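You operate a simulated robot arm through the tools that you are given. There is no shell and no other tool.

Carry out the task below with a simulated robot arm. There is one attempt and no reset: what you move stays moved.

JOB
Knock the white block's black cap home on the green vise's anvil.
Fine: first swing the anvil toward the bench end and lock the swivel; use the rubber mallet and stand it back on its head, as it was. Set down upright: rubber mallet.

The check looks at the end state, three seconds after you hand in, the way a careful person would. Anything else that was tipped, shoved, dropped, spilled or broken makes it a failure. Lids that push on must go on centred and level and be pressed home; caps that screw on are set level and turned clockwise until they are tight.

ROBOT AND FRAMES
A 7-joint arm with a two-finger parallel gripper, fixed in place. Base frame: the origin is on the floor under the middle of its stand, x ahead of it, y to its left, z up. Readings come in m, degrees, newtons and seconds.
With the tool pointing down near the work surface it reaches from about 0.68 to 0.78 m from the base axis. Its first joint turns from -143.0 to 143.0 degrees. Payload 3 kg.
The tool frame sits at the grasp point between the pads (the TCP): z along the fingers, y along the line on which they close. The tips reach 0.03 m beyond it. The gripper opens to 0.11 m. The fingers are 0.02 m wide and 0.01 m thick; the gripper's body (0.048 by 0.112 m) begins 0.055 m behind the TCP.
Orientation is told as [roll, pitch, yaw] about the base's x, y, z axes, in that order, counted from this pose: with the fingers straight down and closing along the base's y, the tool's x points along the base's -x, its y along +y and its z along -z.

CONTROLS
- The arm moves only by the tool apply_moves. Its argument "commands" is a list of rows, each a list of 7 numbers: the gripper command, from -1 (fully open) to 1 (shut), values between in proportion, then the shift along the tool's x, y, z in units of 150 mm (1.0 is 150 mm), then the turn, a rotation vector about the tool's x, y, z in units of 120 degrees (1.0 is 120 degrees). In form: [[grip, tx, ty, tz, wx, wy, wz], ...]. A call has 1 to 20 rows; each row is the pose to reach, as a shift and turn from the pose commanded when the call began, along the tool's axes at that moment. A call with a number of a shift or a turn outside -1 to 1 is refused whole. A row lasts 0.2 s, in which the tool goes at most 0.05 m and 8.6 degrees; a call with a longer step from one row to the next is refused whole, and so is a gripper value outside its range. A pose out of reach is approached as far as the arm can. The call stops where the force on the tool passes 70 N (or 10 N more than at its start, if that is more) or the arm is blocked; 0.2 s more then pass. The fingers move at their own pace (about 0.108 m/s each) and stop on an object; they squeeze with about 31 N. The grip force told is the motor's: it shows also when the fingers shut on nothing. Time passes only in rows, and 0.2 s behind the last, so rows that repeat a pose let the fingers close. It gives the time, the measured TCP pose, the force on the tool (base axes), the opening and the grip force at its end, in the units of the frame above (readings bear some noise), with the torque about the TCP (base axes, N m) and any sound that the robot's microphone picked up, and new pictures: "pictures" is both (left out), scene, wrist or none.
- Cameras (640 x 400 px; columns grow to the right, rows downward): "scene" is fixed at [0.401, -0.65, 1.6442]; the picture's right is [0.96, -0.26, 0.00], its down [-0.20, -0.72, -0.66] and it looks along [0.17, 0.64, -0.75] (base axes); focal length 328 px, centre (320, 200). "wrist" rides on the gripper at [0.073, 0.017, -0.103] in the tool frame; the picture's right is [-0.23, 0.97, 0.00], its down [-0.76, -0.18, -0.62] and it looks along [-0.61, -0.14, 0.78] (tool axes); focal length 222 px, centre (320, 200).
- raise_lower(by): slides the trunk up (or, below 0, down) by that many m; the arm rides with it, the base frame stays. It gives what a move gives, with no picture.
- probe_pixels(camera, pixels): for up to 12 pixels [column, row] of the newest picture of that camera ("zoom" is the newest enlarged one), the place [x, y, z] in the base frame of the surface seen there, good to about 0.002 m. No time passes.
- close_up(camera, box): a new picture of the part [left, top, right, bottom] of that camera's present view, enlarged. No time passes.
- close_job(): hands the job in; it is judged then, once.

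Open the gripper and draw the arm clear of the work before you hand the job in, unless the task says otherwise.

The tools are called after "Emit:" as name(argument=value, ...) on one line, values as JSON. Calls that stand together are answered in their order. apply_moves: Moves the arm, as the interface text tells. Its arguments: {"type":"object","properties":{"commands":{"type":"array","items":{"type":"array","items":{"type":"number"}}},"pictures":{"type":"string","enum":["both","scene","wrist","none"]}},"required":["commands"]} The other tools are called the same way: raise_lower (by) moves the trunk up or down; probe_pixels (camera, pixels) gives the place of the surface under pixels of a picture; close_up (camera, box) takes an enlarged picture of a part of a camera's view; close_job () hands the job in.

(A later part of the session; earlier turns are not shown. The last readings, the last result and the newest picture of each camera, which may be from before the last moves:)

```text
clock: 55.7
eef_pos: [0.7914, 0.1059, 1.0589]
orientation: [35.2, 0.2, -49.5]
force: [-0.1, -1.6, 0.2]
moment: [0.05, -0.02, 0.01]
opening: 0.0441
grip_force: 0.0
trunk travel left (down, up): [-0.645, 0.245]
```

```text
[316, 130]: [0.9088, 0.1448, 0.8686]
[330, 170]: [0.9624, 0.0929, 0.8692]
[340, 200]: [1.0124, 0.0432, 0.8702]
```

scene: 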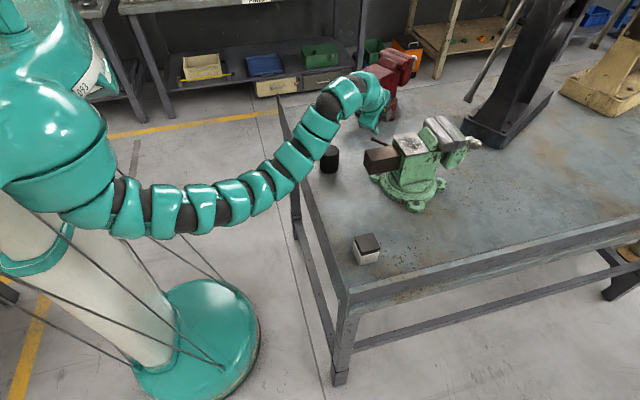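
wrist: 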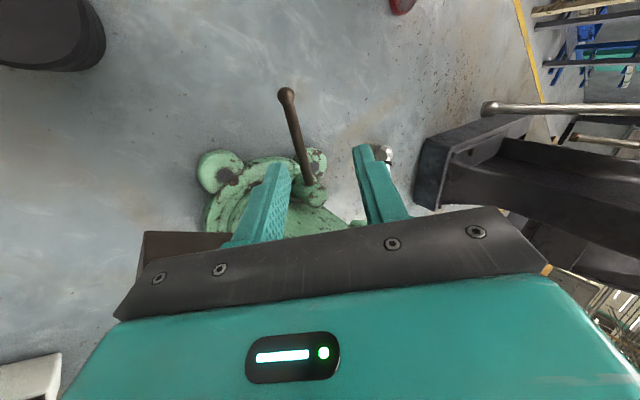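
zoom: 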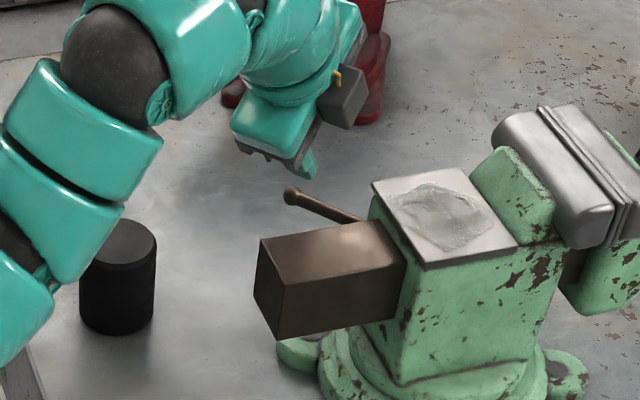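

Clear of the lever; the mallet stands undisturbed. I'll probe the lever's new angle and the vise yaw.

Emit:
probe_pixels(camera="wrist", pixels=[[286, 95], [290, 115], [296, 135], [302, 155], [308, 175], [316, 192]])

Emit:
probe_pixels(camera="zoom", pixels=[[263, 242], [287, 284], [402, 262], [378, 226], [376, 186], [425, 266], [514, 246], [300, 200], [340, 213]])

```text
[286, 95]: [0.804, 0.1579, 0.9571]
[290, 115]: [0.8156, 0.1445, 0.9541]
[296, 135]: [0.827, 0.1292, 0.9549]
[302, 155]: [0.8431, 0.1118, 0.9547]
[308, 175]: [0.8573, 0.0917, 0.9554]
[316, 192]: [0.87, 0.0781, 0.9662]
```

```text
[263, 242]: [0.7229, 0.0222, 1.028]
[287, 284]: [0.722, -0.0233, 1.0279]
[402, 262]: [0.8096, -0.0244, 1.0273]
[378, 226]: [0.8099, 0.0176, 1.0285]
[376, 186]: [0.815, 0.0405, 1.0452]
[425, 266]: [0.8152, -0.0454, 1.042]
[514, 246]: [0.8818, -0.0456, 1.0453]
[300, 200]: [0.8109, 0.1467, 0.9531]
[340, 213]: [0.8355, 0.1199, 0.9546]
```

The lever now points at about 128–130° and the vise at about -0.7°. To confirm the lock, I'll bring the tool upright above the tail bar and try to move the bar; first I'll take out the tilt while rising.

Emit:
apply_moves(commands=[[-0.4, 0.028, -0.007, -0.105, 0.0587, 0, 0], [-0.5, 0.056, -0.014, -0.21, 0.1174, 0, 0], [-0.5, 0.084, -0.02, -0.315, 0.176, 0, 0], [-0.5, 0.11, -0.027, -0.42, 0.2347, 0, 0], [-0.5, 0.139, -0.034, -0.521, 0.2933, 0, 0], [-0.5, 0.139, -0.034, -0.521, 0.2933, 0, 0]], pictures="none")

```text
clock: 57.1
eef_pos: [0.7342, 0.0891, 1.1188]
orientation: [0.0, 0.3, -49.5]
force: [-0.5, -0.5, -0.7]
moment: [-0.01, 0.02, 0.02]
opening: 0.0825
grip_force: 0.0
out of reach, approached as far as the arm can: row 5, 6
trunk travel left (down, up): [-0.645, 0.245]
```

Upright at (0.734, 0.089, 1.119). Now I'll yaw back to about -1° and move above the bar.

Emit:
apply_moves(commands=[[-0.5, -0.08, -0.054, 0, 0, 0, -0.068], [-0.5, -0.16, -0.108, 0, 0, 0, -0.136], [-0.5, -0.24, -0.163, 0.02, 0, 0, -0.204], [-0.5, -0.32, -0.217, 0.05, 0, 0, -0.272], [-0.5, -0.4, -0.271, 0.09, 0, 0, -0.34], [-0.5, -0.484, -0.326, 0.12, 0, 0, -0.4067], [-0.5, -0.484, -0.326, 0.12, 0, 0, -0.4067]], pictures="wrist")

```text
clock: 58.7
eef_pos: [0.7454, 0.0019, 1.1005]
orientation: [0.2, 0.2, -0.5]
force: [-0.1, -0.2, -0.4]
moment: [-0.01, -0.03, -0.02]
opening: 0.0825
grip_force: 0.0
trunk travel left (down, up): [-0.645, 0.245]
```

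wrist: 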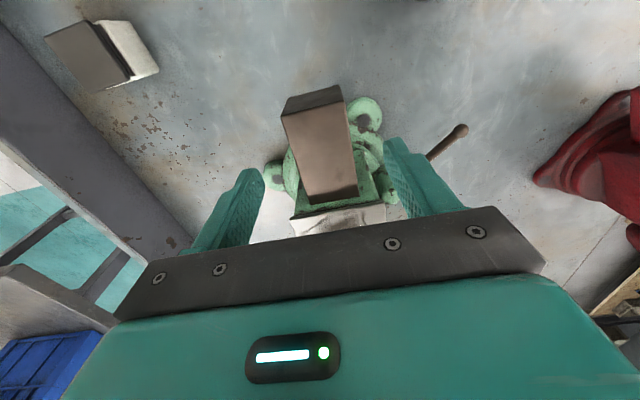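

Straddling the bar again. I'll descend and close on it.

Emit:
apply_moves(commands=[[-0.5, 0, 0, 0.21, 0, 0, 0], [-0.5, 0, 0, 0.42, 0, 0, 0], [-0.5, 0, 0, 0.63, 0, 0, 0], [-0.2, 0, 0, 0.63, 0, 0, 0], [0, 0, 0, 0.63, 0, 0, 0], [0.08, 0, 0, 0.63, 0, 0, 0], [0.15, 0, 0, 0.63, 0, 0, 0]], pictures="none")

```text
clock: 60.3
eef_pos: [0.7464, 0.0017, 1.0067]
orientation: [0.2, 0.1, -0.6]
force: [0.6, -2.8, 1.2]
moment: [-1.9, 0.02, 0.2]
opening: 0.0522
grip_force: 44.9
trunk travel left (down, up): [-0.645, 0.245]
```

Gripped at yaw -0.6°. I'll try a small 1.5° counter-clockwise nudge and read the reaction.

Emit:
apply_moves(commands=[[0.15, 0, -0.008, 0, 0, 0, -0.0042], [0.15, 0, -0.016, 0, 0, 0, -0.0083], [0.15, 0, -0.0227, 0, 0, 0, -0.0125], [0.15, 0, -0.0227, 0, 0, 0, -0.0125]], pictures="none")

```text
clock: 61.3
eef_pos: [0.7464, -0.0021, 1.0054]
orientation: [0.2, 0.0, 0.9]
force: [5.4, -1.0, 2.5]
moment: [-2.11, -0.79, -0.54]
opening: 0.0519
grip_force: 44.7
trunk travel left (down, up): [-0.645, 0.245]
```

The bar still swings with almost no force, so it isn't locked yet. The earlier stop was likely my hand pinching against the bar. I'll set the vise back to about -0.5°, release and rise, then turn the lever further with a better hand angle.

Emit:
apply_moves(commands=[[0.15, 0, 0.01, 0, 0, 0, 0.006], [0.15, 0, 0.021, 0, 0, 0, 0.0117], [0.15, 0, 0.021, 0, 0, 0, 0.0117], [0, 0, 0.021, 0, 0, 0, 0.0117], [-0.5, 0, 0.021, 0, 0, 0, 0.0117], [-0.5, 0, 0.021, 0, 0, 0, 0.0117], [-0.5, 0, 0.021, -0.25, 0, 0, 0.0117], [-0.5, 0, 0.021, -0.5, 0, 0, 0.0117], [-0.5, 0, 0.021, -0.8, 0, 0, 0.0117], [-0.5, 0, 0.021, -0.8, 0, 0, 0.0117]], pictures="none")

```text
clock: 63.5
eef_pos: [0.7442, 0.0005, 1.1256]
orientation: [0.3, 0.2, -0.4]
force: [0.5, 0.2, 0.1]
moment: [0.02, 0.06, 0.02]
opening: 0.0823
grip_force: 0.0
trunk travel left (down, up): [-0.645, 0.245]
```

Released and clear. I'll move above the lever side, yawing to -51° so the fingers will straddle the rod across its length.

Emit:
apply_moves(commands=[[-0.3, 0.023, 0.142, 0, 0, 0, 0.061], [-0.2, 0.046, 0.285, 0, 0, 0, 0.122], [0, 0.069, 0.427, 0, 0, 0, 0.183], [0, 0.092, 0.57, 0, 0, 0, 0.244], [0, 0.115, 0.712, 0, 0, 0, 0.305], [0, 0.138, 0.855, 0, 0, 0, 0.366], [0, 0.16, 0.98, 0, 0, 0, 0.426], [0, 0.16, 0.98, 0, 0, 0, 0.426]], pictures="wrist")

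```text
clock: 65.3
eef_pos: [0.7082, 0.1408, 1.1132]
orientation: [0.0, 0.1, -51.7]
force: [-0.2, -0.1, 0.4]
moment: [-0.03, -0.01, -0.03]
opening: 0.055
grip_force: 0.0
out of reach, approached as far as the arm can: row 5, 6, 7, 8
trunk travel left (down, up): [-0.645, 0.245]
```

wrist: 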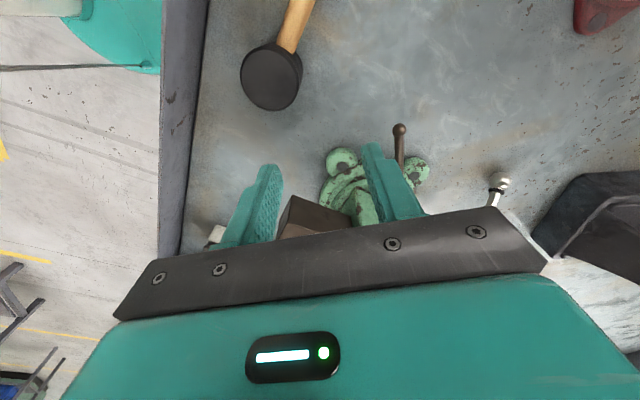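

In position at (0.708, 0.141, 1.113). Next I'll tilt 35° outward and move to the pre-grasp point over the rod.

Emit:
apply_moves(commands=[[0, -0.043, 0.115, 0.12, 0, -0.058, 0], [0, -0.087, 0.23, 0.25, 0, -0.117, 0], [0, -0.13, 0.345, 0.39, 0, -0.175, 0], [0, -0.174, 0.46, 0.53, 0, -0.233, 0], [0, -0.217, 0.576, 0.68, 0, -0.2917, 0], [0, -0.217, 0.576, 0.68, 0, -0.2917, 0]], pictures="both")

Emit:
close_up(camera="wrist", box=[200, 60, 480, 235])

```text
clock: 66.7
eef_pos: [0.7368, 0.1391, 1.0035]
orientation: [0.2, -34.1, -51.7]
force: [-0.6, 0.7, -0.5]
moment: [0.02, 0.01, 0.0]
opening: 0.0548
grip_force: 0.0
out of reach, approached as far as the arm can: row 1, 2, 3, 4, 5, 6
trunk travel left (down, up): [-0.645, 0.245]
```

scene: 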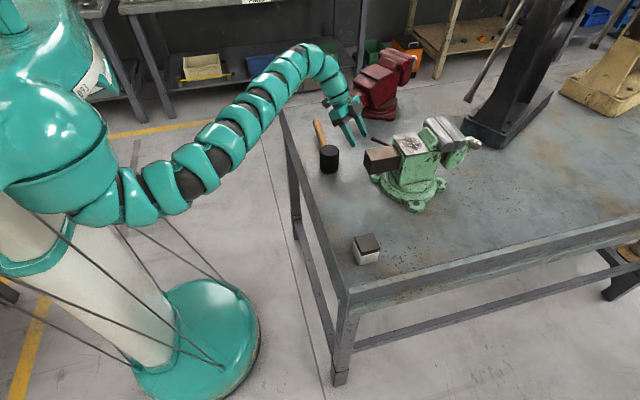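
wrist: 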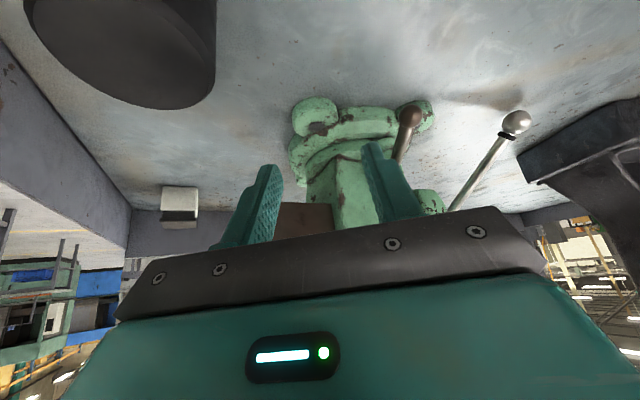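

```text
2.29 times, centred on (340, 148) of wrist
```

zoom: 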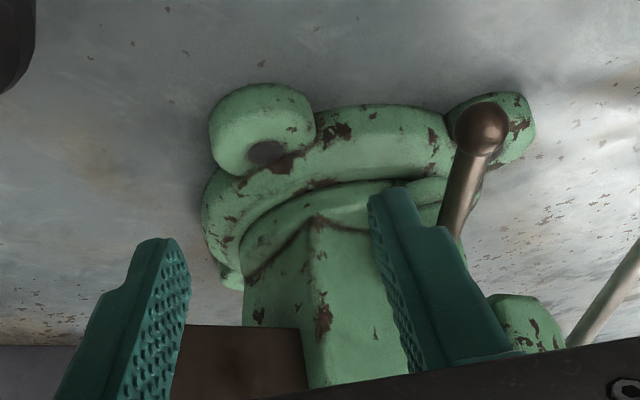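

That pose is out of reach with this hand direction. Instead I'll hook the rod from its far side with closed fingers tilted outward (yaw 0) and pull it toward the robot. First I'll rise and straighten the tool.

Emit:
apply_moves(commands=[[0.3, -0.06, -0.02, -0.12, 0, 0.057, 0], [0.6, -0.12, -0.04, -0.24, 0, 0.113, 0], [1, -0.18, -0.06, -0.36, 0, 0.17, 0], [1, -0.24, -0.085, -0.48, 0, 0.227, 0], [1, -0.304, -0.105, -0.599, 0, 0.284, 0], [1, -0.304, -0.105, -0.599, 0, 0.284, 0]], pictures="none")

```text
clock: 68.1
eef_pos: [0.7149, 0.1445, 1.1007]
orientation: [0.0, -0.7, -51.5]
force: [-0.1, -0.4, -0.2]
moment: [0.01, 0.01, 0.0]
opening: 0.0
grip_force: 31.1
trunk travel left (down, up): [-0.645, 0.245]
```

Straight again at (0.715, 0.145, 1.101). I'll yaw back to 0.

Emit:
apply_moves(commands=[[1, 0, 0, 0, 0, 0, -0.0613], [1, 0, 0, 0, 0, 0, -0.1226], [1, 0, 0, 0, 0, 0, -0.184], [1, 0, 0, 0, 0, 0, -0.245], [1, 0, 0, 0, 0, 0, -0.3065], [1, 0, 0, 0, 0, 0, -0.368], [1, 0, 0, 0, 0, 0, -0.429], [1, 0, 0, 0, 0, 0, -0.429]], pictures="none")

```text
clock: 69.9
eef_pos: [0.7155, 0.1448, 1.1009]
orientation: [-0.5, -0.4, 0.0]
force: [-0.2, -0.6, -1.1]
moment: [-0.04, -0.01, -0.01]
opening: 0.0
grip_force: 30.9
trunk travel left (down, up): [-0.645, 0.245]
```

Now I'll tilt 45° outward and go to a point beyond and above the rod, about (0.84, 0.14, 1.04).

Emit:
apply_moves(commands=[[1, -0.138, -0.005, 0.03, 0, -0.0625, 0], [1, -0.277, -0.01, 0.06, 0, -0.125, 0], [1, -0.415, -0.016, 0.12, 0, -0.1875, 0], [1, -0.553, -0.022, 0.2, 0, -0.25, 0], [1, -0.69, -0.028, 0.3, 0, -0.3125, 0], [1, -0.83, -0.033, 0.4, 0, -0.375, 0], [1, -0.83, -0.033, 0.4, 0, -0.375, 0]], pictures="both")

```text
clock: 71.5
eef_pos: [0.84, 0.1386, 1.0422]
orientation: [-0.7, -45.5, 0.3]
force: [0.2, -0.7, -0.6]
moment: [0.01, 0.0, 0.0]
opening: 0.0003
grip_force: 31.4
trunk travel left (down, up): [-0.645, 0.245]
```

scene: 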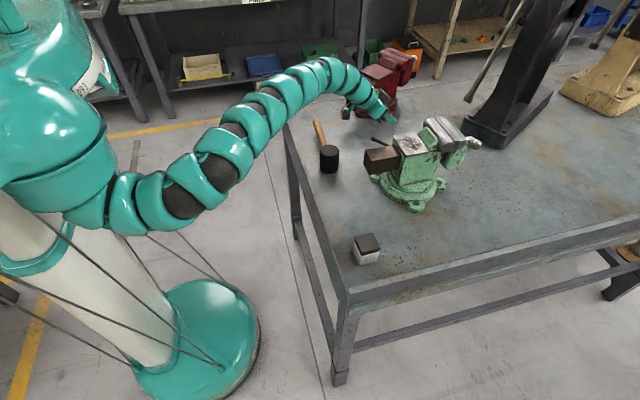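
wrist: 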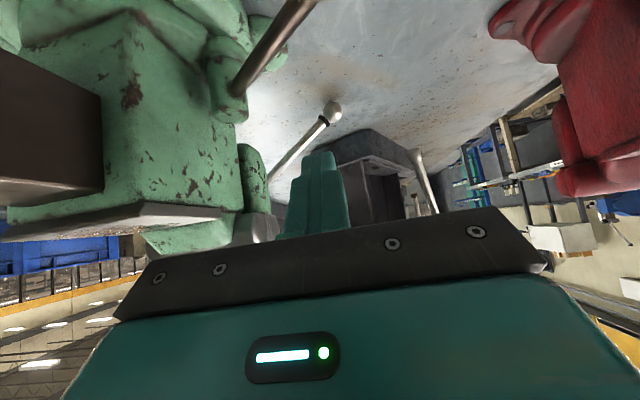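

The finger is on the far side of the rod with the rod to its lower left in the wrist view. I'll descend to rod height behind it.

Emit:
apply_moves(commands=[[1, 0.02, 0.01, 0.12, 0, 0, 0], [1, 0.1, 0.02, 0.24, 0, 0, 0], [1, 0.19, 0.027, 0.34, 0, 0, 0], [1, 0.268, 0.027, 0.431, 0, 0, 0], [1, 0.268, 0.027, 0.431, 0, 0, 0]], pictures="both")

Emit:
close_up(camera="wrist", box=[160, 60, 440, 235])

```text
clock: 72.7
eef_pos: [0.8555, 0.1432, 0.9686]
orientation: [-0.8, -45.3, 0.4]
force: [0.3, -0.3, -0.2]
moment: [0.05, 0.01, -0.02]
opening: 0.0
grip_force: 31.4
trunk travel left (down, up): [-0.645, 0.245]
```

scene: 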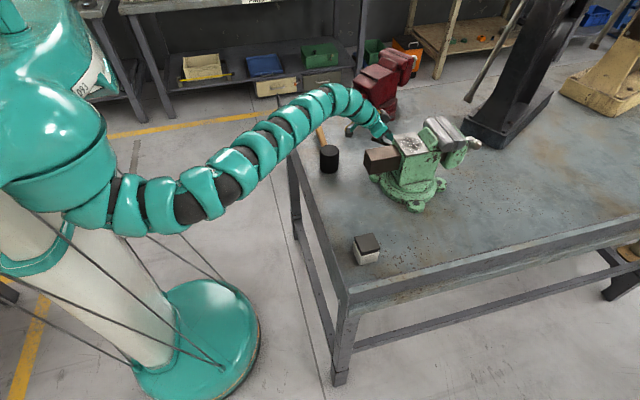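
wrist: 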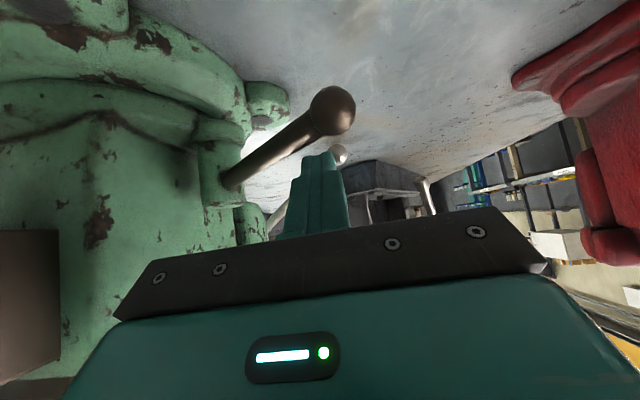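

```text
2.29 times, centred on (300, 148) of wrist
```

zoom: 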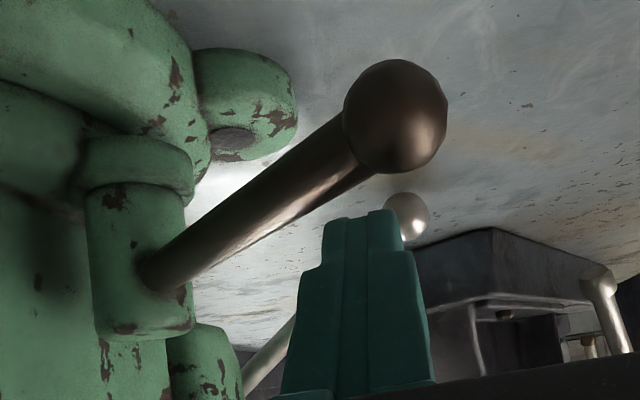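

The finger is tucked behind the rod, about 1.3 cm off it. I'll pull the rod toward the robot along its arc by about 12° and watch the force.

Emit:
apply_moves(commands=[[1, 0.025, -0.028, -0.025, 0, 0, 0], [1, 0.0497, -0.056, -0.0502, 0, 0, 0], [1, 0.061, -0.069, -0.061, 0, 0, 0], [1, 0.0712, -0.082, -0.072, 0, 0, 0], [1, 0.081, -0.0955, -0.082, 0, 0, 0], [1, 0.0909, -0.1093, -0.092, 0, 0, 0], [1, 0.1, -0.124, -0.1015, 0, 0, 0], [1, 0.1097, -0.1387, -0.1109, 0, 0, 0], [1, 0.1097, -0.1387, -0.1109, 0, 0, 0]], pictures="both")

Emit:
close_up(camera="scene", box=[355, 130, 435, 180])

Emit:
probe_pixels(camera="zoom", pixels=[[84, 160], [130, 242], [365, 202], [310, 120], [408, 206], [590, 178], [312, 44]])

```text
clock: 74.7
eef_pos: [0.8326, 0.1222, 0.9691]
orientation: [-0.7, -45.6, 0.5]
force: [0.6, 4.2, 11.9]
moment: [-0.04, -0.04, 0.02]
opening: 0.0003
grip_force: 30.7
trunk travel left (down, up): [-0.645, 0.245]
```

scene: 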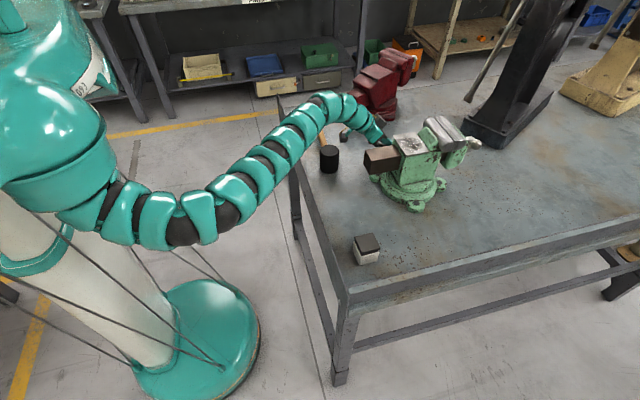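
wrist: 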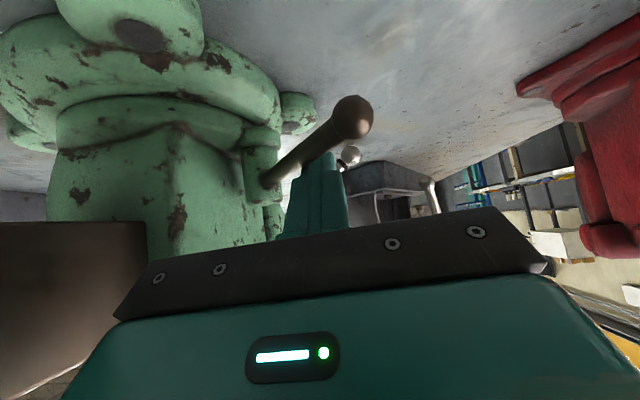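

```text
8.00 times, centred on (395, 155) of scene
```

zoom: 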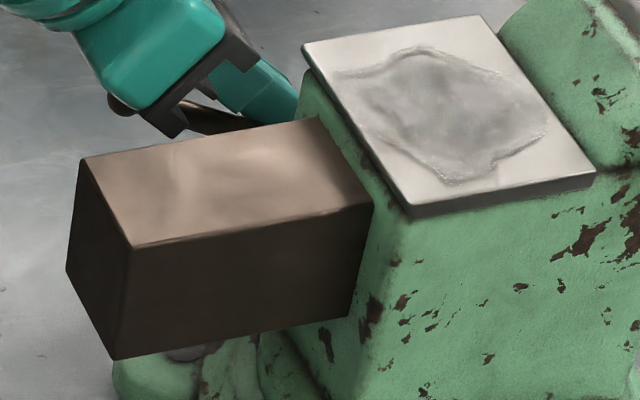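

```text
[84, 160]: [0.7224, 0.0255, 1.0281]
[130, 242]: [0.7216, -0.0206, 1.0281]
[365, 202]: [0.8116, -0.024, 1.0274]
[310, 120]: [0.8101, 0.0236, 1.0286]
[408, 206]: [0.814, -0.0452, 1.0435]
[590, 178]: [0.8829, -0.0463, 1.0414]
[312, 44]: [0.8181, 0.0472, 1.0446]
```

The lever moved further with only about 12 N and the vise stayed. I'll check the rod's angle from the wrist view.

Emit:
probe_pixels(camera="wrist", pixels=[[270, 180], [285, 168], [300, 156], [315, 145], [352, 117]])

```text
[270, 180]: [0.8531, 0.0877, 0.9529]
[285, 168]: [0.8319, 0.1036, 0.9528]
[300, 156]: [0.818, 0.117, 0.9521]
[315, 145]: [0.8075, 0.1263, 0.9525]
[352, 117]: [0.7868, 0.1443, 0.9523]
```

The rod is at about 139.5°. I'll continue the pull another 20° along the arc.

Emit:
apply_moves(commands=[[1, 0.0087, -0.0153, -0.0088, 0, 0, 0], [1, 0.0173, -0.0307, -0.0175, 0, 0, 0], [1, 0.025, -0.047, -0.0254, 0, 0, 0], [1, 0.0328, -0.0633, -0.0332, 0, 0, 0], [1, 0.04, -0.08, -0.0403, 0, 0, 0], [1, 0.0469, -0.098, -0.0474, 0, 0, 0], [1, 0.053, -0.1155, -0.0535, 0, 0, 0], [1, 0.0591, -0.1333, -0.0597, 0, 0, 0], [1, 0.0643, -0.1517, -0.065, 0, 0, 0], [1, 0.0694, -0.17, -0.0702, 0, 0, 0], [1, 0.0694, -0.17, -0.0702, 0, 0, 0]], pictures="both")

Emit:
close_up(camera="scene", box=[355, 130, 435, 180])

Emit:
probe_pixels(camera="zoom", pixels=[[84, 160], [130, 242], [365, 202], [310, 120], [408, 206], [590, 178], [312, 44]])

```text
clock: 76.8
eef_pos: [0.8212, 0.1071, 0.9688]
orientation: [0.2, -46.0, 0.7]
force: [35.8, 36.5, -5.4]
moment: [0.61, -0.58, 0.5]
opening: 0.0
grip_force: 30.8
trunk travel left (down, up): [-0.645, 0.245]
stopped in row 10: the force on the tool passed its limit at 74 N (the readings are from after the stop); the commanded pose is now the measured one
```

scene: 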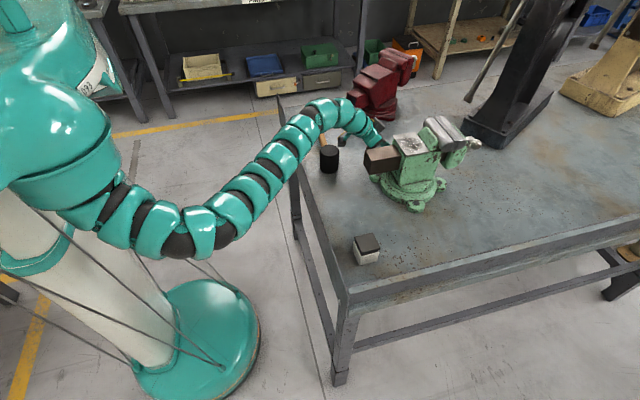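
wrist: 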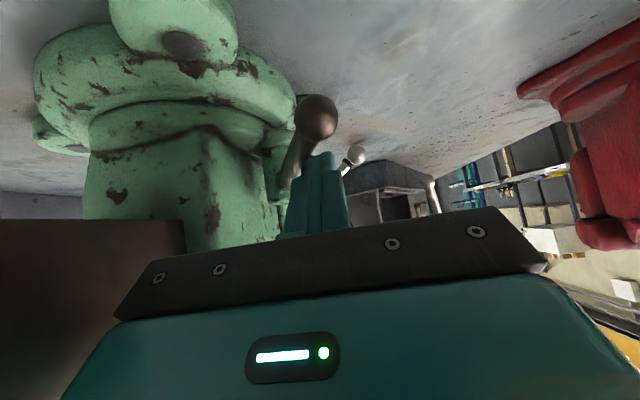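

```text
8.00 times, centred on (395, 155) of scene
```

zoom: 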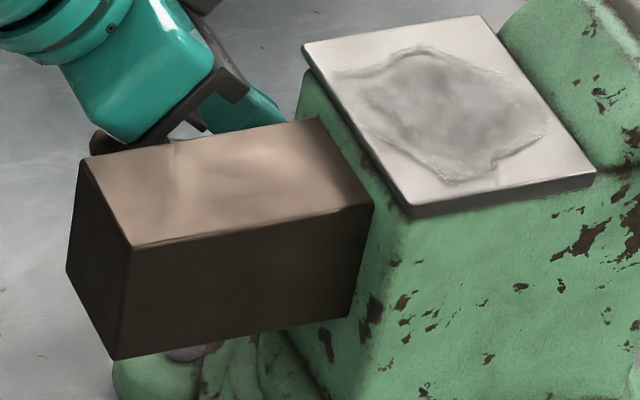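

```text
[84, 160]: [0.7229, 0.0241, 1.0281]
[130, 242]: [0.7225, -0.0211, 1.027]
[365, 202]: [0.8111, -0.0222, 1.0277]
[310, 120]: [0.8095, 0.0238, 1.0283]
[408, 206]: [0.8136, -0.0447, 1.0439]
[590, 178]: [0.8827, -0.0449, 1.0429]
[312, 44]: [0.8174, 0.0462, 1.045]
```

Now about 51 N sideways on the rod and the vise did not budge, though it used to move freely, so this looks like a real lock. I'll read the rod angle, then back the finger off.

Emit:
probe_pixels(camera="wrist", pixels=[[283, 185], [290, 172], [297, 160], [303, 148], [316, 118]])

Emit:
apply_moves(commands=[[1, -0.03, 0.05, 0.03, 0, 0, 0], [1, -0.06, 0.11, 0.06, 0, 0, 0], [1, -0.12, 0.15, 0.0, 0, 0, 0], [1, -0.22, 0.17, -0.15, 0, 0, 0], [1, -0.35, 0.17, -0.35, 0, 0, 0], [1, -0.45, 0.17, -0.5, 0, 0, 0], [1, -0.45, 0.17, -0.5, 0, 0, 0]], pictures="both")

```text
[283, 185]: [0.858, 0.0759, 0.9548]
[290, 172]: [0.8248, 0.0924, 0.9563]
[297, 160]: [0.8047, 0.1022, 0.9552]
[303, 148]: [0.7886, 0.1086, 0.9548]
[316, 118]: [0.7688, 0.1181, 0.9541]
```

```text
clock: 78.4
eef_pos: [0.8106, 0.1263, 1.0721]
orientation: [-0.2, -45.9, 0.4]
force: [-0.3, -0.5, -0.1]
moment: [0.0, -0.01, 0.03]
opening: 0.0
grip_force: 31.0
trunk travel left (down, up): [-0.645, 0.245]
```

scene: 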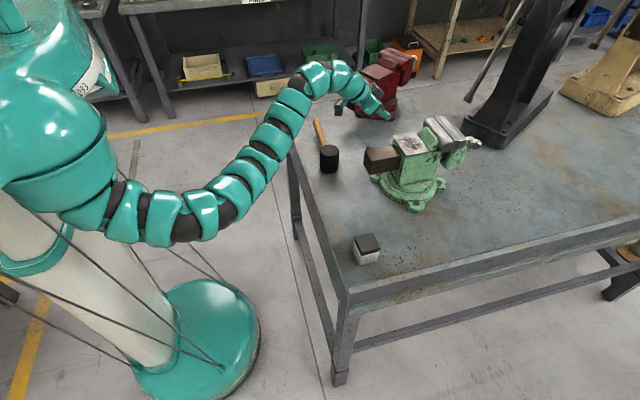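
wrist: 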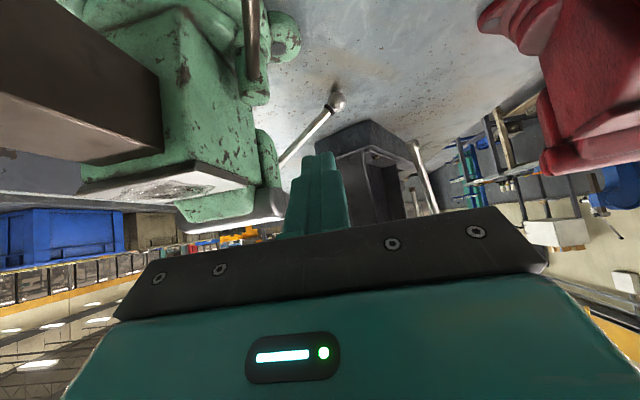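

The rod came to rest at about 155° (64° of turn from its stop). I'll bring the hand upright above the tail bar again and test the swivel once more.

Emit:
apply_moves(commands=[[0.5, 0.011, 0, -0.09, 0, 0.064, 0], [0, 0.022, 0, -0.18, 0, 0.128, 0], [-0.5, 0.033, -0.2, -0.27, 0, 0.192, 0], [-0.5, 0.044, -0.4, -0.36, 0, 0.256, 0], [-0.5, 0.055, -0.6, -0.45, 0, 0.32, 0], [-0.5, 0.066, -0.83, -0.548, 0, 0.383, 0], [-0.5, 0.066, -0.83, -0.548, 0, 0.383, 0]], pictures="wrist")

```text
clock: 80.0
eef_pos: [0.7476, 0.0013, 1.1202]
orientation: [-0.1, 0.1, 0.4]
force: [1.1, 0.4, -0.1]
moment: [-0.01, -0.01, -0.01]
opening: 0.0827
grip_force: 0.1
trunk travel left (down, up): [-0.645, 0.245]
```

wrist: 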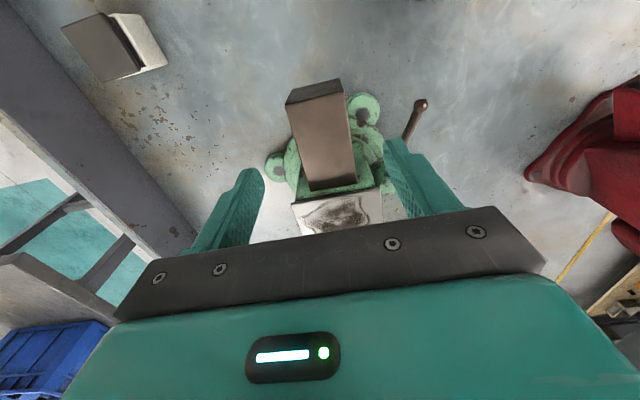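

Lined up over the bar, with the knob well clear at the right (420,103). I'll descend and close.

Emit:
apply_moves(commands=[[-0.5, 0, 0, 0.25, 0, 0, 0], [-0.5, 0, 0, 0.5, 0, 0, 0], [-0.5, 0, 0, 0.755, 0, 0, 0], [-0.2, 0, 0, 0.755, 0, 0, 0], [0, 0, 0, 0.755, 0, 0, 0], [0.08, 0, 0, 0.755, 0, 0, 0], [0.15, 0, 0, 0.755, 0, 0, 0]], pictures="none")

Emit:
apply_moves(commands=[[0.15, 0, -0.008, 0, 0, 0, -0.0042], [0.15, 0, -0.016, 0, 0, 0, -0.0083], [0.15, 0, -0.0227, 0, 0, 0, -0.0125], [0.15, 0, -0.0227, 0, 0, 0, -0.0125]], pictures="none")

```text
clock: 81.6
eef_pos: [0.7484, 0.0019, 1.0081]
orientation: [-0.1, -0.1, 0.3]
force: [0.1, 2.6, -0.2]
moment: [0.85, -0.2, -0.46]
opening: 0.0522
grip_force: 44.8
trunk travel left (down, up): [-0.645, 0.245]
```

```text
clock: 82.6
eef_pos: [0.7477, 0.0022, 1.0081]
orientation: [-0.1, 0.1, 2.0]
force: [4.5, 18.4, -0.8]
moment: [1.37, -0.95, -1.43]
opening: 0.0529
grip_force: 45.3
trunk travel left (down, up): [-0.645, 0.245]
```

Now the bar doesn't move (y unchanged) and it pushes back with 18 N: the swivel is locked, with the anvil facing the bench end. I'll undo the nudge, release and rise.

Emit:
apply_moves(commands=[[0.15, 0, 0.012, 0, 0, 0, 0.006], [0.15, 0, 0.0227, 0, 0, 0, 0.0125], [0, 0, 0.0227, 0, 0, 0, 0.0125], [-0.5, 0, 0.0227, 0, 0, 0, 0.0125], [-0.5, 0, 0.0227, 0, 0, 0, 0.0125], [-0.5, 0, 0.0227, -0.25, 0, 0, 0.0125], [-0.5, 0, 0.0227, -0.5, 0, 0, 0.0125], [-0.5, 0, 0.0227, -0.8, 0, 0, 0.0125], [-0.5, 0, 0.0227, -0.8, 0, 0, 0.0125]], pictures="scene")

Emit:
close_up(camera="scene", box=[310, 100, 480, 220])

```text
clock: 84.6
eef_pos: [0.7467, -0.002, 1.1278]
orientation: [0.0, 0.1, 0.4]
force: [0.3, 0.1, -0.6]
moment: [-0.05, -0.03, -0.01]
opening: 0.0826
grip_force: 0.0
trunk travel left (down, up): [-0.645, 0.245]
```

scene: 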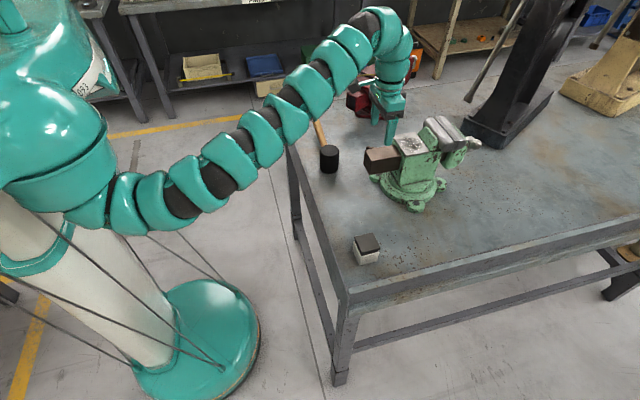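

```text
3.33 times, centred on (395, 160) of scene
```

zoom: 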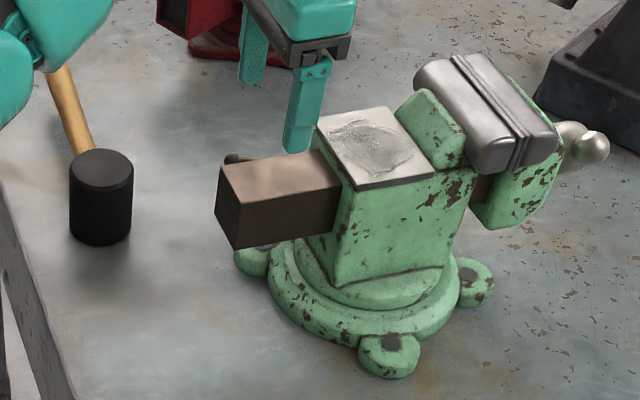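

The swivel is locked and nothing else has been disturbed. Next comes the block at (0.645, -0.2215): I'll carry the open hand across at safe height toward it.

Emit:
apply_moves(commands=[[-0.5, 0.06, -0.25, 0, 0, 0, 0], [-0.5, 0.12, -0.5, 0, 0, 0, 0], [-0.5, 0.18, -0.75, 0, 0, 0, 0], [-0.5, 0.25, -1.0, 0, 0, 0, 0], [-0.5, 0.25, -1.0, 0, 0, 0, 0]], pictures="none")

```text
clock: 85.8
eef_pos: [0.718, -0.1478, 1.1094]
orientation: [-0.1, -0.1, 0.5]
force: [1.2, 0.4, 0.1]
moment: [0.0, -0.02, 0.01]
opening: 0.0824
grip_force: 0.1
out of reach, approached as far as the arm can: row 2, 3, 4, 5
trunk travel left (down, up): [-0.645, 0.245]
```

At (0.718, -0.148, 1.109). I'll tilt 30° outward (the same tilt I'll need to reach the anvil) and hover over the block.

Emit:
apply_moves(commands=[[-0.5, 0.097, -0.098, 0.12, 0, -0.05, 0], [-0.5, 0.195, -0.196, 0.25, 0, -0.1, 0], [-0.5, 0.292, -0.295, 0.39, 0, -0.15, 0], [-0.5, 0.39, -0.393, 0.55, 0, -0.2, 0], [-0.5, 0.487, -0.491, 0.68, 0, -0.25, 0], [-0.5, 0.487, -0.491, 0.729, 0, -0.25, 0], [-0.5, 0.487, -0.491, 0.729, 0, -0.25, 0]], pictures="both")

```text
clock: 87.4
eef_pos: [0.7427, -0.1965, 1.1141]
orientation: [-2.4, -13.6, 8.4]
force: [0.4, -0.6, 0.9]
moment: [0.01, 0.02, 0.0]
opening: 0.0824
grip_force: 0.1
out of reach, approached as far as the arm can: row 1, 2, 3, 4, 5, 6, 7
trunk travel left (down, up): [-0.645, 0.245]
```

scene: 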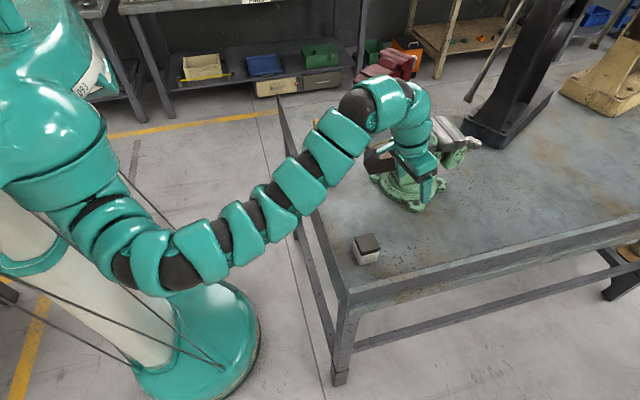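
wrist: 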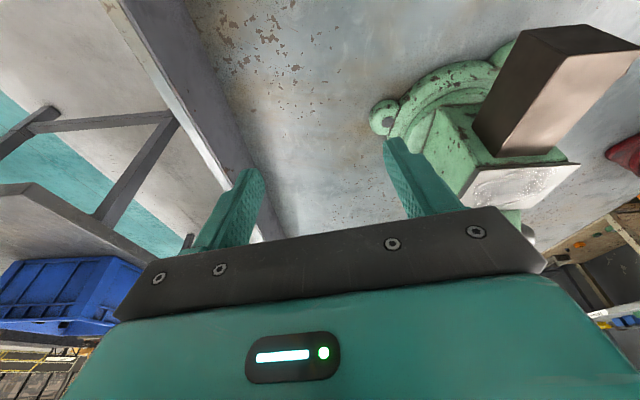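

The arm can't fold in that close at this trunk height. I'll raise the trunk 0.2 m, which worked for near positions before.

Emit:
raise_lower(by=0.2)

```text
clock: 89.6
eef_pos: [0.7436, -0.197, 1.3129]
orientation: [-2.4, -13.6, 8.5]
force: [-0.1, -0.6, -0.6]
moment: [0.0, -0.01, 0.0]
opening: 0.0826
grip_force: 0.1
trunk travel left (down, up): [-0.845, 0.045]
```

Trunk up at (0.744, -0.197, 1.313). Now I'll come in toward the block, taking out the small yaw and setting the 30° tilt.

Emit:
apply_moves(commands=[[-0.5, 0.143, -0.006, 0.114, 0, -0.024, 0.0122], [-0.5, 0.286, -0.012, 0.229, -0.001, -0.047, 0.0244], [-0.5, 0.43, -0.018, 0.343, -0.001, -0.071, 0.0367], [-0.5, 0.573, -0.023, 0.457, -0.002, -0.095, 0.0489], [-0.5, 0.716, -0.03, 0.572, -0.002, -0.118, 0.0611], [-0.5, 0.859, -0.035, 0.686, -0.0025, -0.142, 0.0733], [-0.5, 0.859, -0.035, 0.686, -0.0025, -0.142, 0.0733]], pictures="both")

```text
clock: 91.2
eef_pos: [0.7423, -0.1957, 1.3145]
orientation: [-2.5, -13.6, 8.5]
force: [-0.6, 0.2, -0.7]
moment: [0.0, 0.03, 0.01]
opening: 0.0828
grip_force: 0.0
out of reach, approached as far as the arm can: row 1, 2, 3, 4, 5, 6, 7
trunk travel left (down, up): [-0.845, 0.045]
```

scene: 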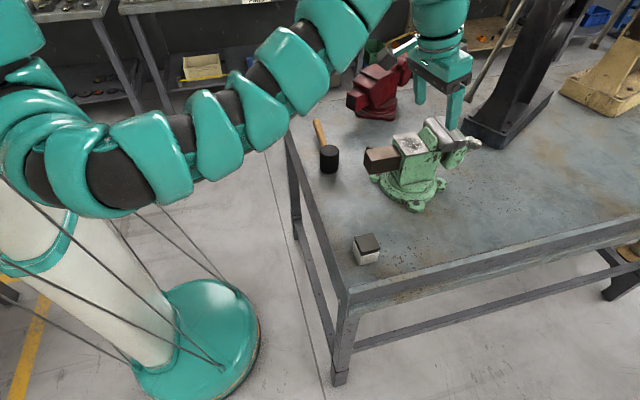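
wrist: 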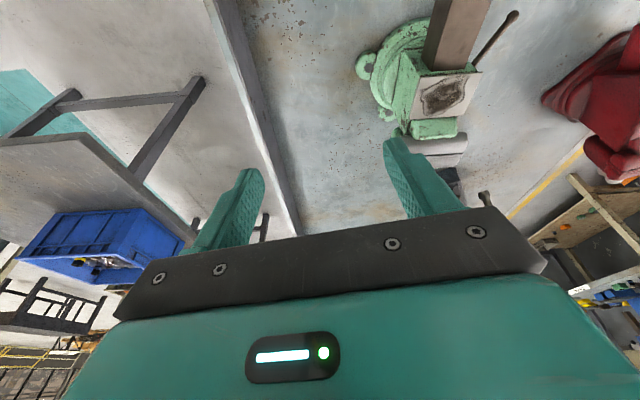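

The arm is stuck against a joint limit in this direction. I'll try simply lowering straight down to see if it frees up.

Emit:
apply_moves(commands=[[-0.5, 0.05, 0, 0.2, 0, 0, 0], [-0.5, 0.1, 0, 0.4, 0, 0, 0], [-0.5, 0.15, 0, 0.6, 0, 0, 0], [-0.5, 0.2, 0, 0.8, 0, 0, 0], [-0.5, 0.2, 0, 0.8, 0, 0, 0]], pictures="none")

```text
clock: 92.4
eef_pos: [0.7412, -0.2036, 1.1834]
orientation: [-2.4, -13.5, 8.5]
force: [-0.2, 0.0, -0.1]
moment: [0.01, -0.02, -0.01]
opening: 0.0826
grip_force: 0.1
out of reach, approached as far as the arm can: row 1, 2, 3, 4
trunk travel left (down, up): [-0.845, 0.045]
```

Now at z 1.183 and free again. I'll head toward the block in a shorter step, fixing orientation on the way.

Emit:
apply_moves(commands=[[-0.5, 0.08, 0, 0.08, 0, 0, 0.012], [-0.5, 0.16, 0, 0.16, 0, 0, 0.0244], [-0.5, 0.24, 0, 0.24, -0.001, 0, 0.0367], [-0.5, 0.32, 0, 0.32, -0.002, 0, 0.0489], [-0.5, 0.4, 0, 0.4, -0.002, 0, 0.0611], [-0.5, 0.4, 0, 0.4, -0.0025, 0, 0.0733]], pictures="none")

```text
clock: 93.8
eef_pos: [0.696, -0.2115, 1.111]
orientation: [0.0, -13.7, -0.6]
force: [0.3, 0.1, -0.1]
moment: [-0.01, 0.0, 0.0]
opening: 0.0824
grip_force: 0.0
trunk travel left (down, up): [-0.845, 0.045]
```

Freed, at (0.696, -0.212, 1.111) and level in yaw. Now to hover over the block with 30° of tilt.

Emit:
apply_moves(commands=[[-0.5, 0.1, -0.013, 0.1, 0, -0.027, 0], [-0.5, 0.2, -0.027, 0.22, 0, -0.054, 0], [-0.5, 0.3, -0.04, 0.34, 0, -0.082, 0], [-0.5, 0.4, -0.054, 0.49, 0, -0.109, 0], [-0.5, 0.506, -0.067, 0.638, 0, -0.136, 0], [-0.5, 0.506, -0.067, 0.638, 0, -0.136, 0]], pictures="both")

```text
clock: 95.2
eef_pos: [0.6454, -0.2197, 0.9982]
orientation: [0.0, -30.0, -0.6]
force: [0.3, 0.5, -0.6]
moment: [0.03, -0.01, 0.04]
opening: 0.0825
grip_force: 0.2
trunk travel left (down, up): [-0.845, 0.045]
```

scene: 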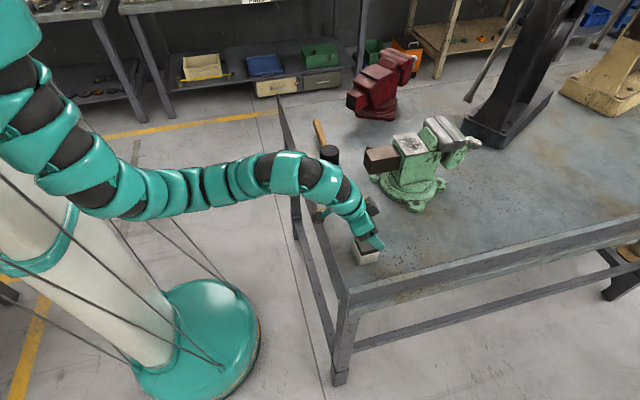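
wrist: 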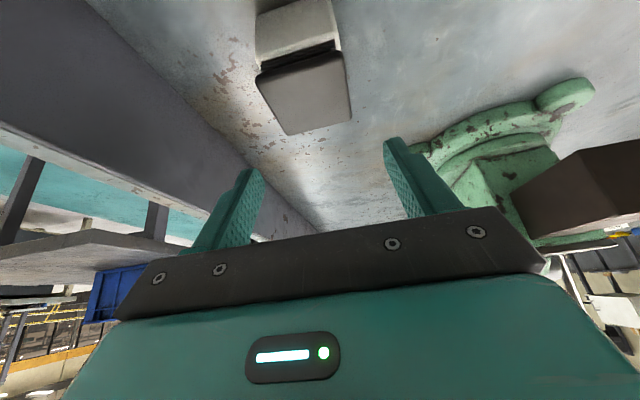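

Hovering precisely over the block; the wrist view shows the cap at about (305,92) and the white body's near face above it. I'll probe the corners to refine its centre and yaw.

Emit:
close_up(camera="wrist", box=[230, 0, 390, 140])

Emit:
probe_pixels(camera="wrist", pixels=[[260, 76], [340, 53], [290, 130], [348, 116], [258, 60], [335, 38], [258, 20], [325, 5], [300, 55], [300, 90]])

```text
2.86 times, centred on (310, 70) of wrist
```

zoom: 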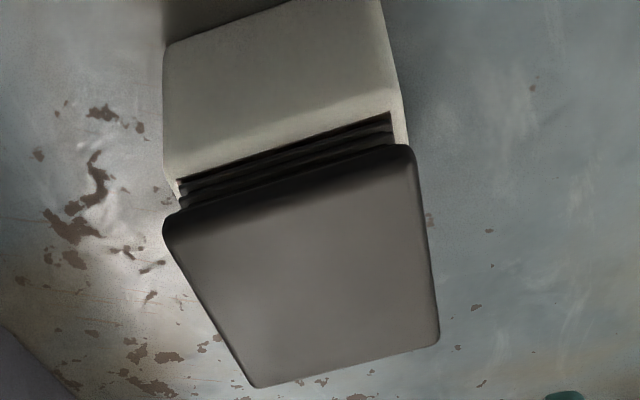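

```text
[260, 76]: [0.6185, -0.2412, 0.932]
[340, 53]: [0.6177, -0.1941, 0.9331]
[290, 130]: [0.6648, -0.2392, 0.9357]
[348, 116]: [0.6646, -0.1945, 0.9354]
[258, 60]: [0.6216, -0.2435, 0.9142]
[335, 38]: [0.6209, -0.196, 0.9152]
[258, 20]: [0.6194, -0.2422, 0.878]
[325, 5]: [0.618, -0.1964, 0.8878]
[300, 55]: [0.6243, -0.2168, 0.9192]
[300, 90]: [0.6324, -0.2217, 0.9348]
```

Block centre is about (0.644, -0.2195), width about 0.05, with the cap sitting some 8 mm proud on its ribbed plug. I'll descend straight down to z≈0.905 with the fingers either side.

Emit:
apply_moves(commands=[[-0.5, 0.08, 0, 0.137, 0, 0, 0], [-0.5, 0.16, 0, 0.274, 0, 0, 0], [-0.5, 0.24, 0, 0.41, 0, 0, 0], [-0.5, 0.307, 0, 0.532, 0, 0, 0], [-0.5, 0.307, 0, 0.532, 0, 0, 0]], pictures="both")

Emit:
close_up(camera="wrist", box=[180, 40, 460, 240])

```text
clock: 96.4
eef_pos: [0.6464, -0.222, 0.9058]
orientation: [0.0, -30.1, -0.6]
force: [0.1, -0.8, -0.1]
moment: [0.0, -0.01, 0.02]
opening: 0.0824
grip_force: 0.1
trunk travel left (down, up): [-0.845, 0.045]
```

scene: 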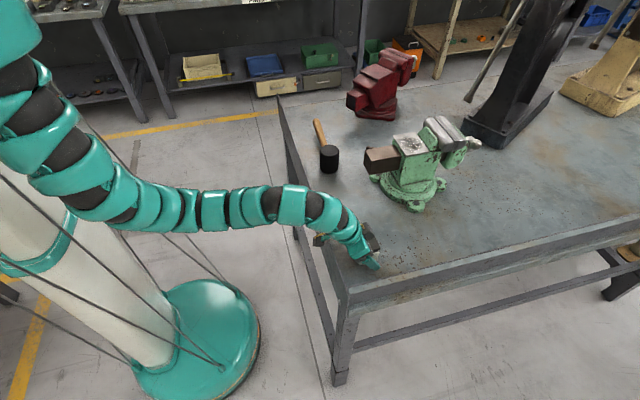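
wrist: 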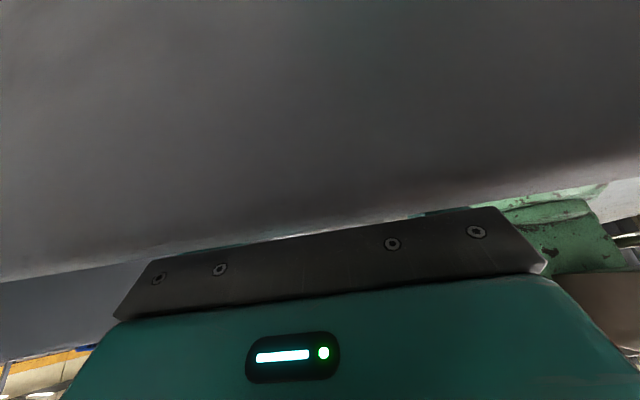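

```text
2.00 times, centred on (320, 140) of wrist
```

zoom: 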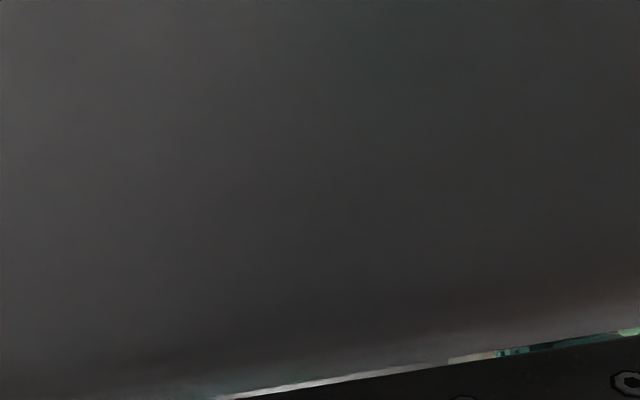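

The wrist camera has dipped just outside the end rim, hence the grey view, and the force is zero. I'll close the fingers gently on the white body.

Emit:
apply_moves(commands=[[-0.2, 0, 0, 0, 0, 0, 0], [0, 0, 0, 0, 0, 0, 0], [0.06, 0, 0, 0, 0, 0, 0], [0.12, 0, 0, 0, 0, 0, 0], [0.2, 0, 0, 0, 0, 0, 0], [0.2, 0, 0, 0, 0, 0, 0]], pictures="scene")

Emit:
close_up(camera="scene", box=[330, 215, 410, 275])

```text
clock: 97.8
eef_pos: [0.6452, -0.2225, 0.9063]
orientation: [0.1, -30.1, -0.6]
force: [0.3, -0.2, 0.1]
moment: [-0.01, -0.08, -0.01]
opening: 0.0539
grip_force: 31.2
trunk travel left (down, up): [-0.845, 0.045]
```

scene: 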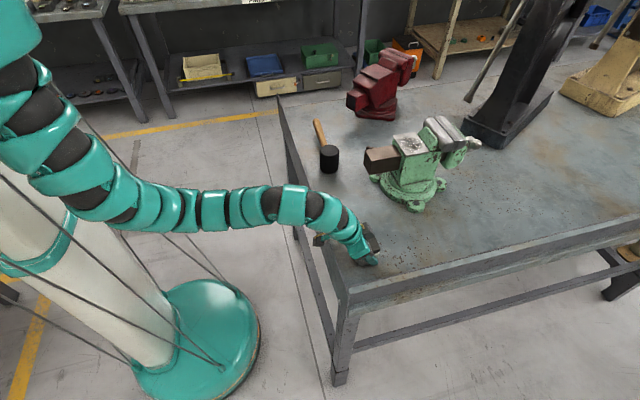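

```text
6.67 times, centred on (370, 245) of scene
```

zoom: 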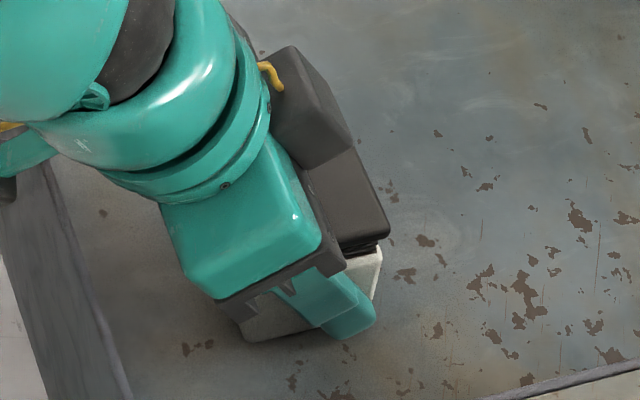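

The block is held (opening 0.0539, 31 N). I'll lift it straight up slowly.

Emit:
apply_moves(commands=[[0.2, -0.05, 0, -0.087, 0, 0, 0], [0.2, -0.1, 0, -0.173, 0, 0, 0], [0.2, -0.17, 0, -0.295, 0, 0, 0], [0.2, -0.25, 0, -0.433, 0, 0, 0], [0.2, -0.33, 0, -0.571, 0, 0, 0], [0.2, -0.41, 0, -0.71, 0, 0, 0], [0.2, -0.5, 0, -0.866, 0, 0, 0], [0.2, -0.5, 0, -0.866, 0, 0, 0]], pictures="both")

Emit:
close_up(camera="scene", box=[320, 160, 420, 240])

```text
clock: 99.6
eef_pos: [0.647, -0.2215, 1.055]
orientation: [0.0, -30.1, -0.7]
force: [0.5, 0.3, -2.0]
moment: [-0.04, 0.02, 0.01]
opening: 0.0531
grip_force: 30.8
trunk travel left (down, up): [-0.845, 0.045]
```

scene: 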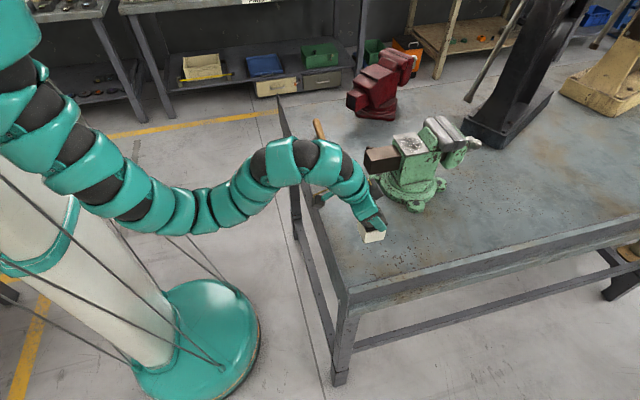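
wrist: 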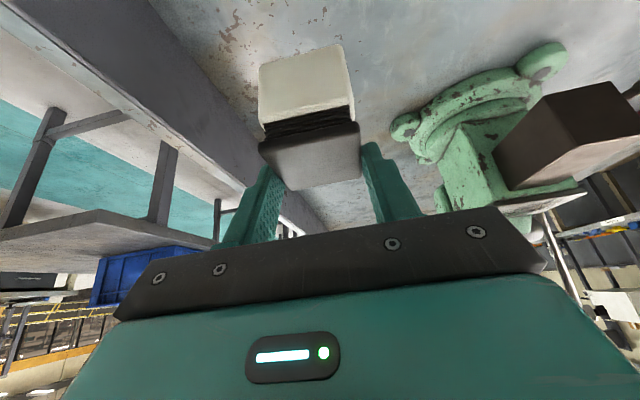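

```text
5.00 times, centred on (370, 200) of scene
```

zoom: 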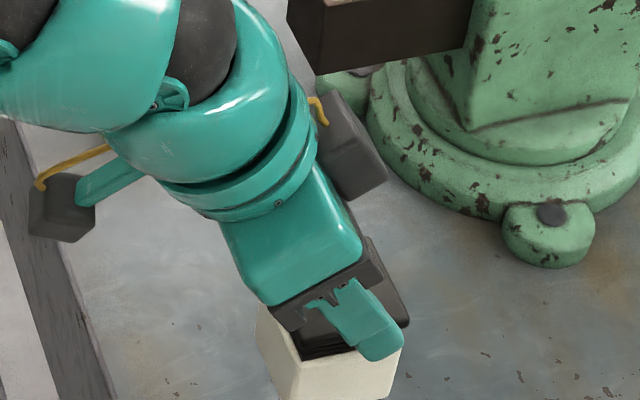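

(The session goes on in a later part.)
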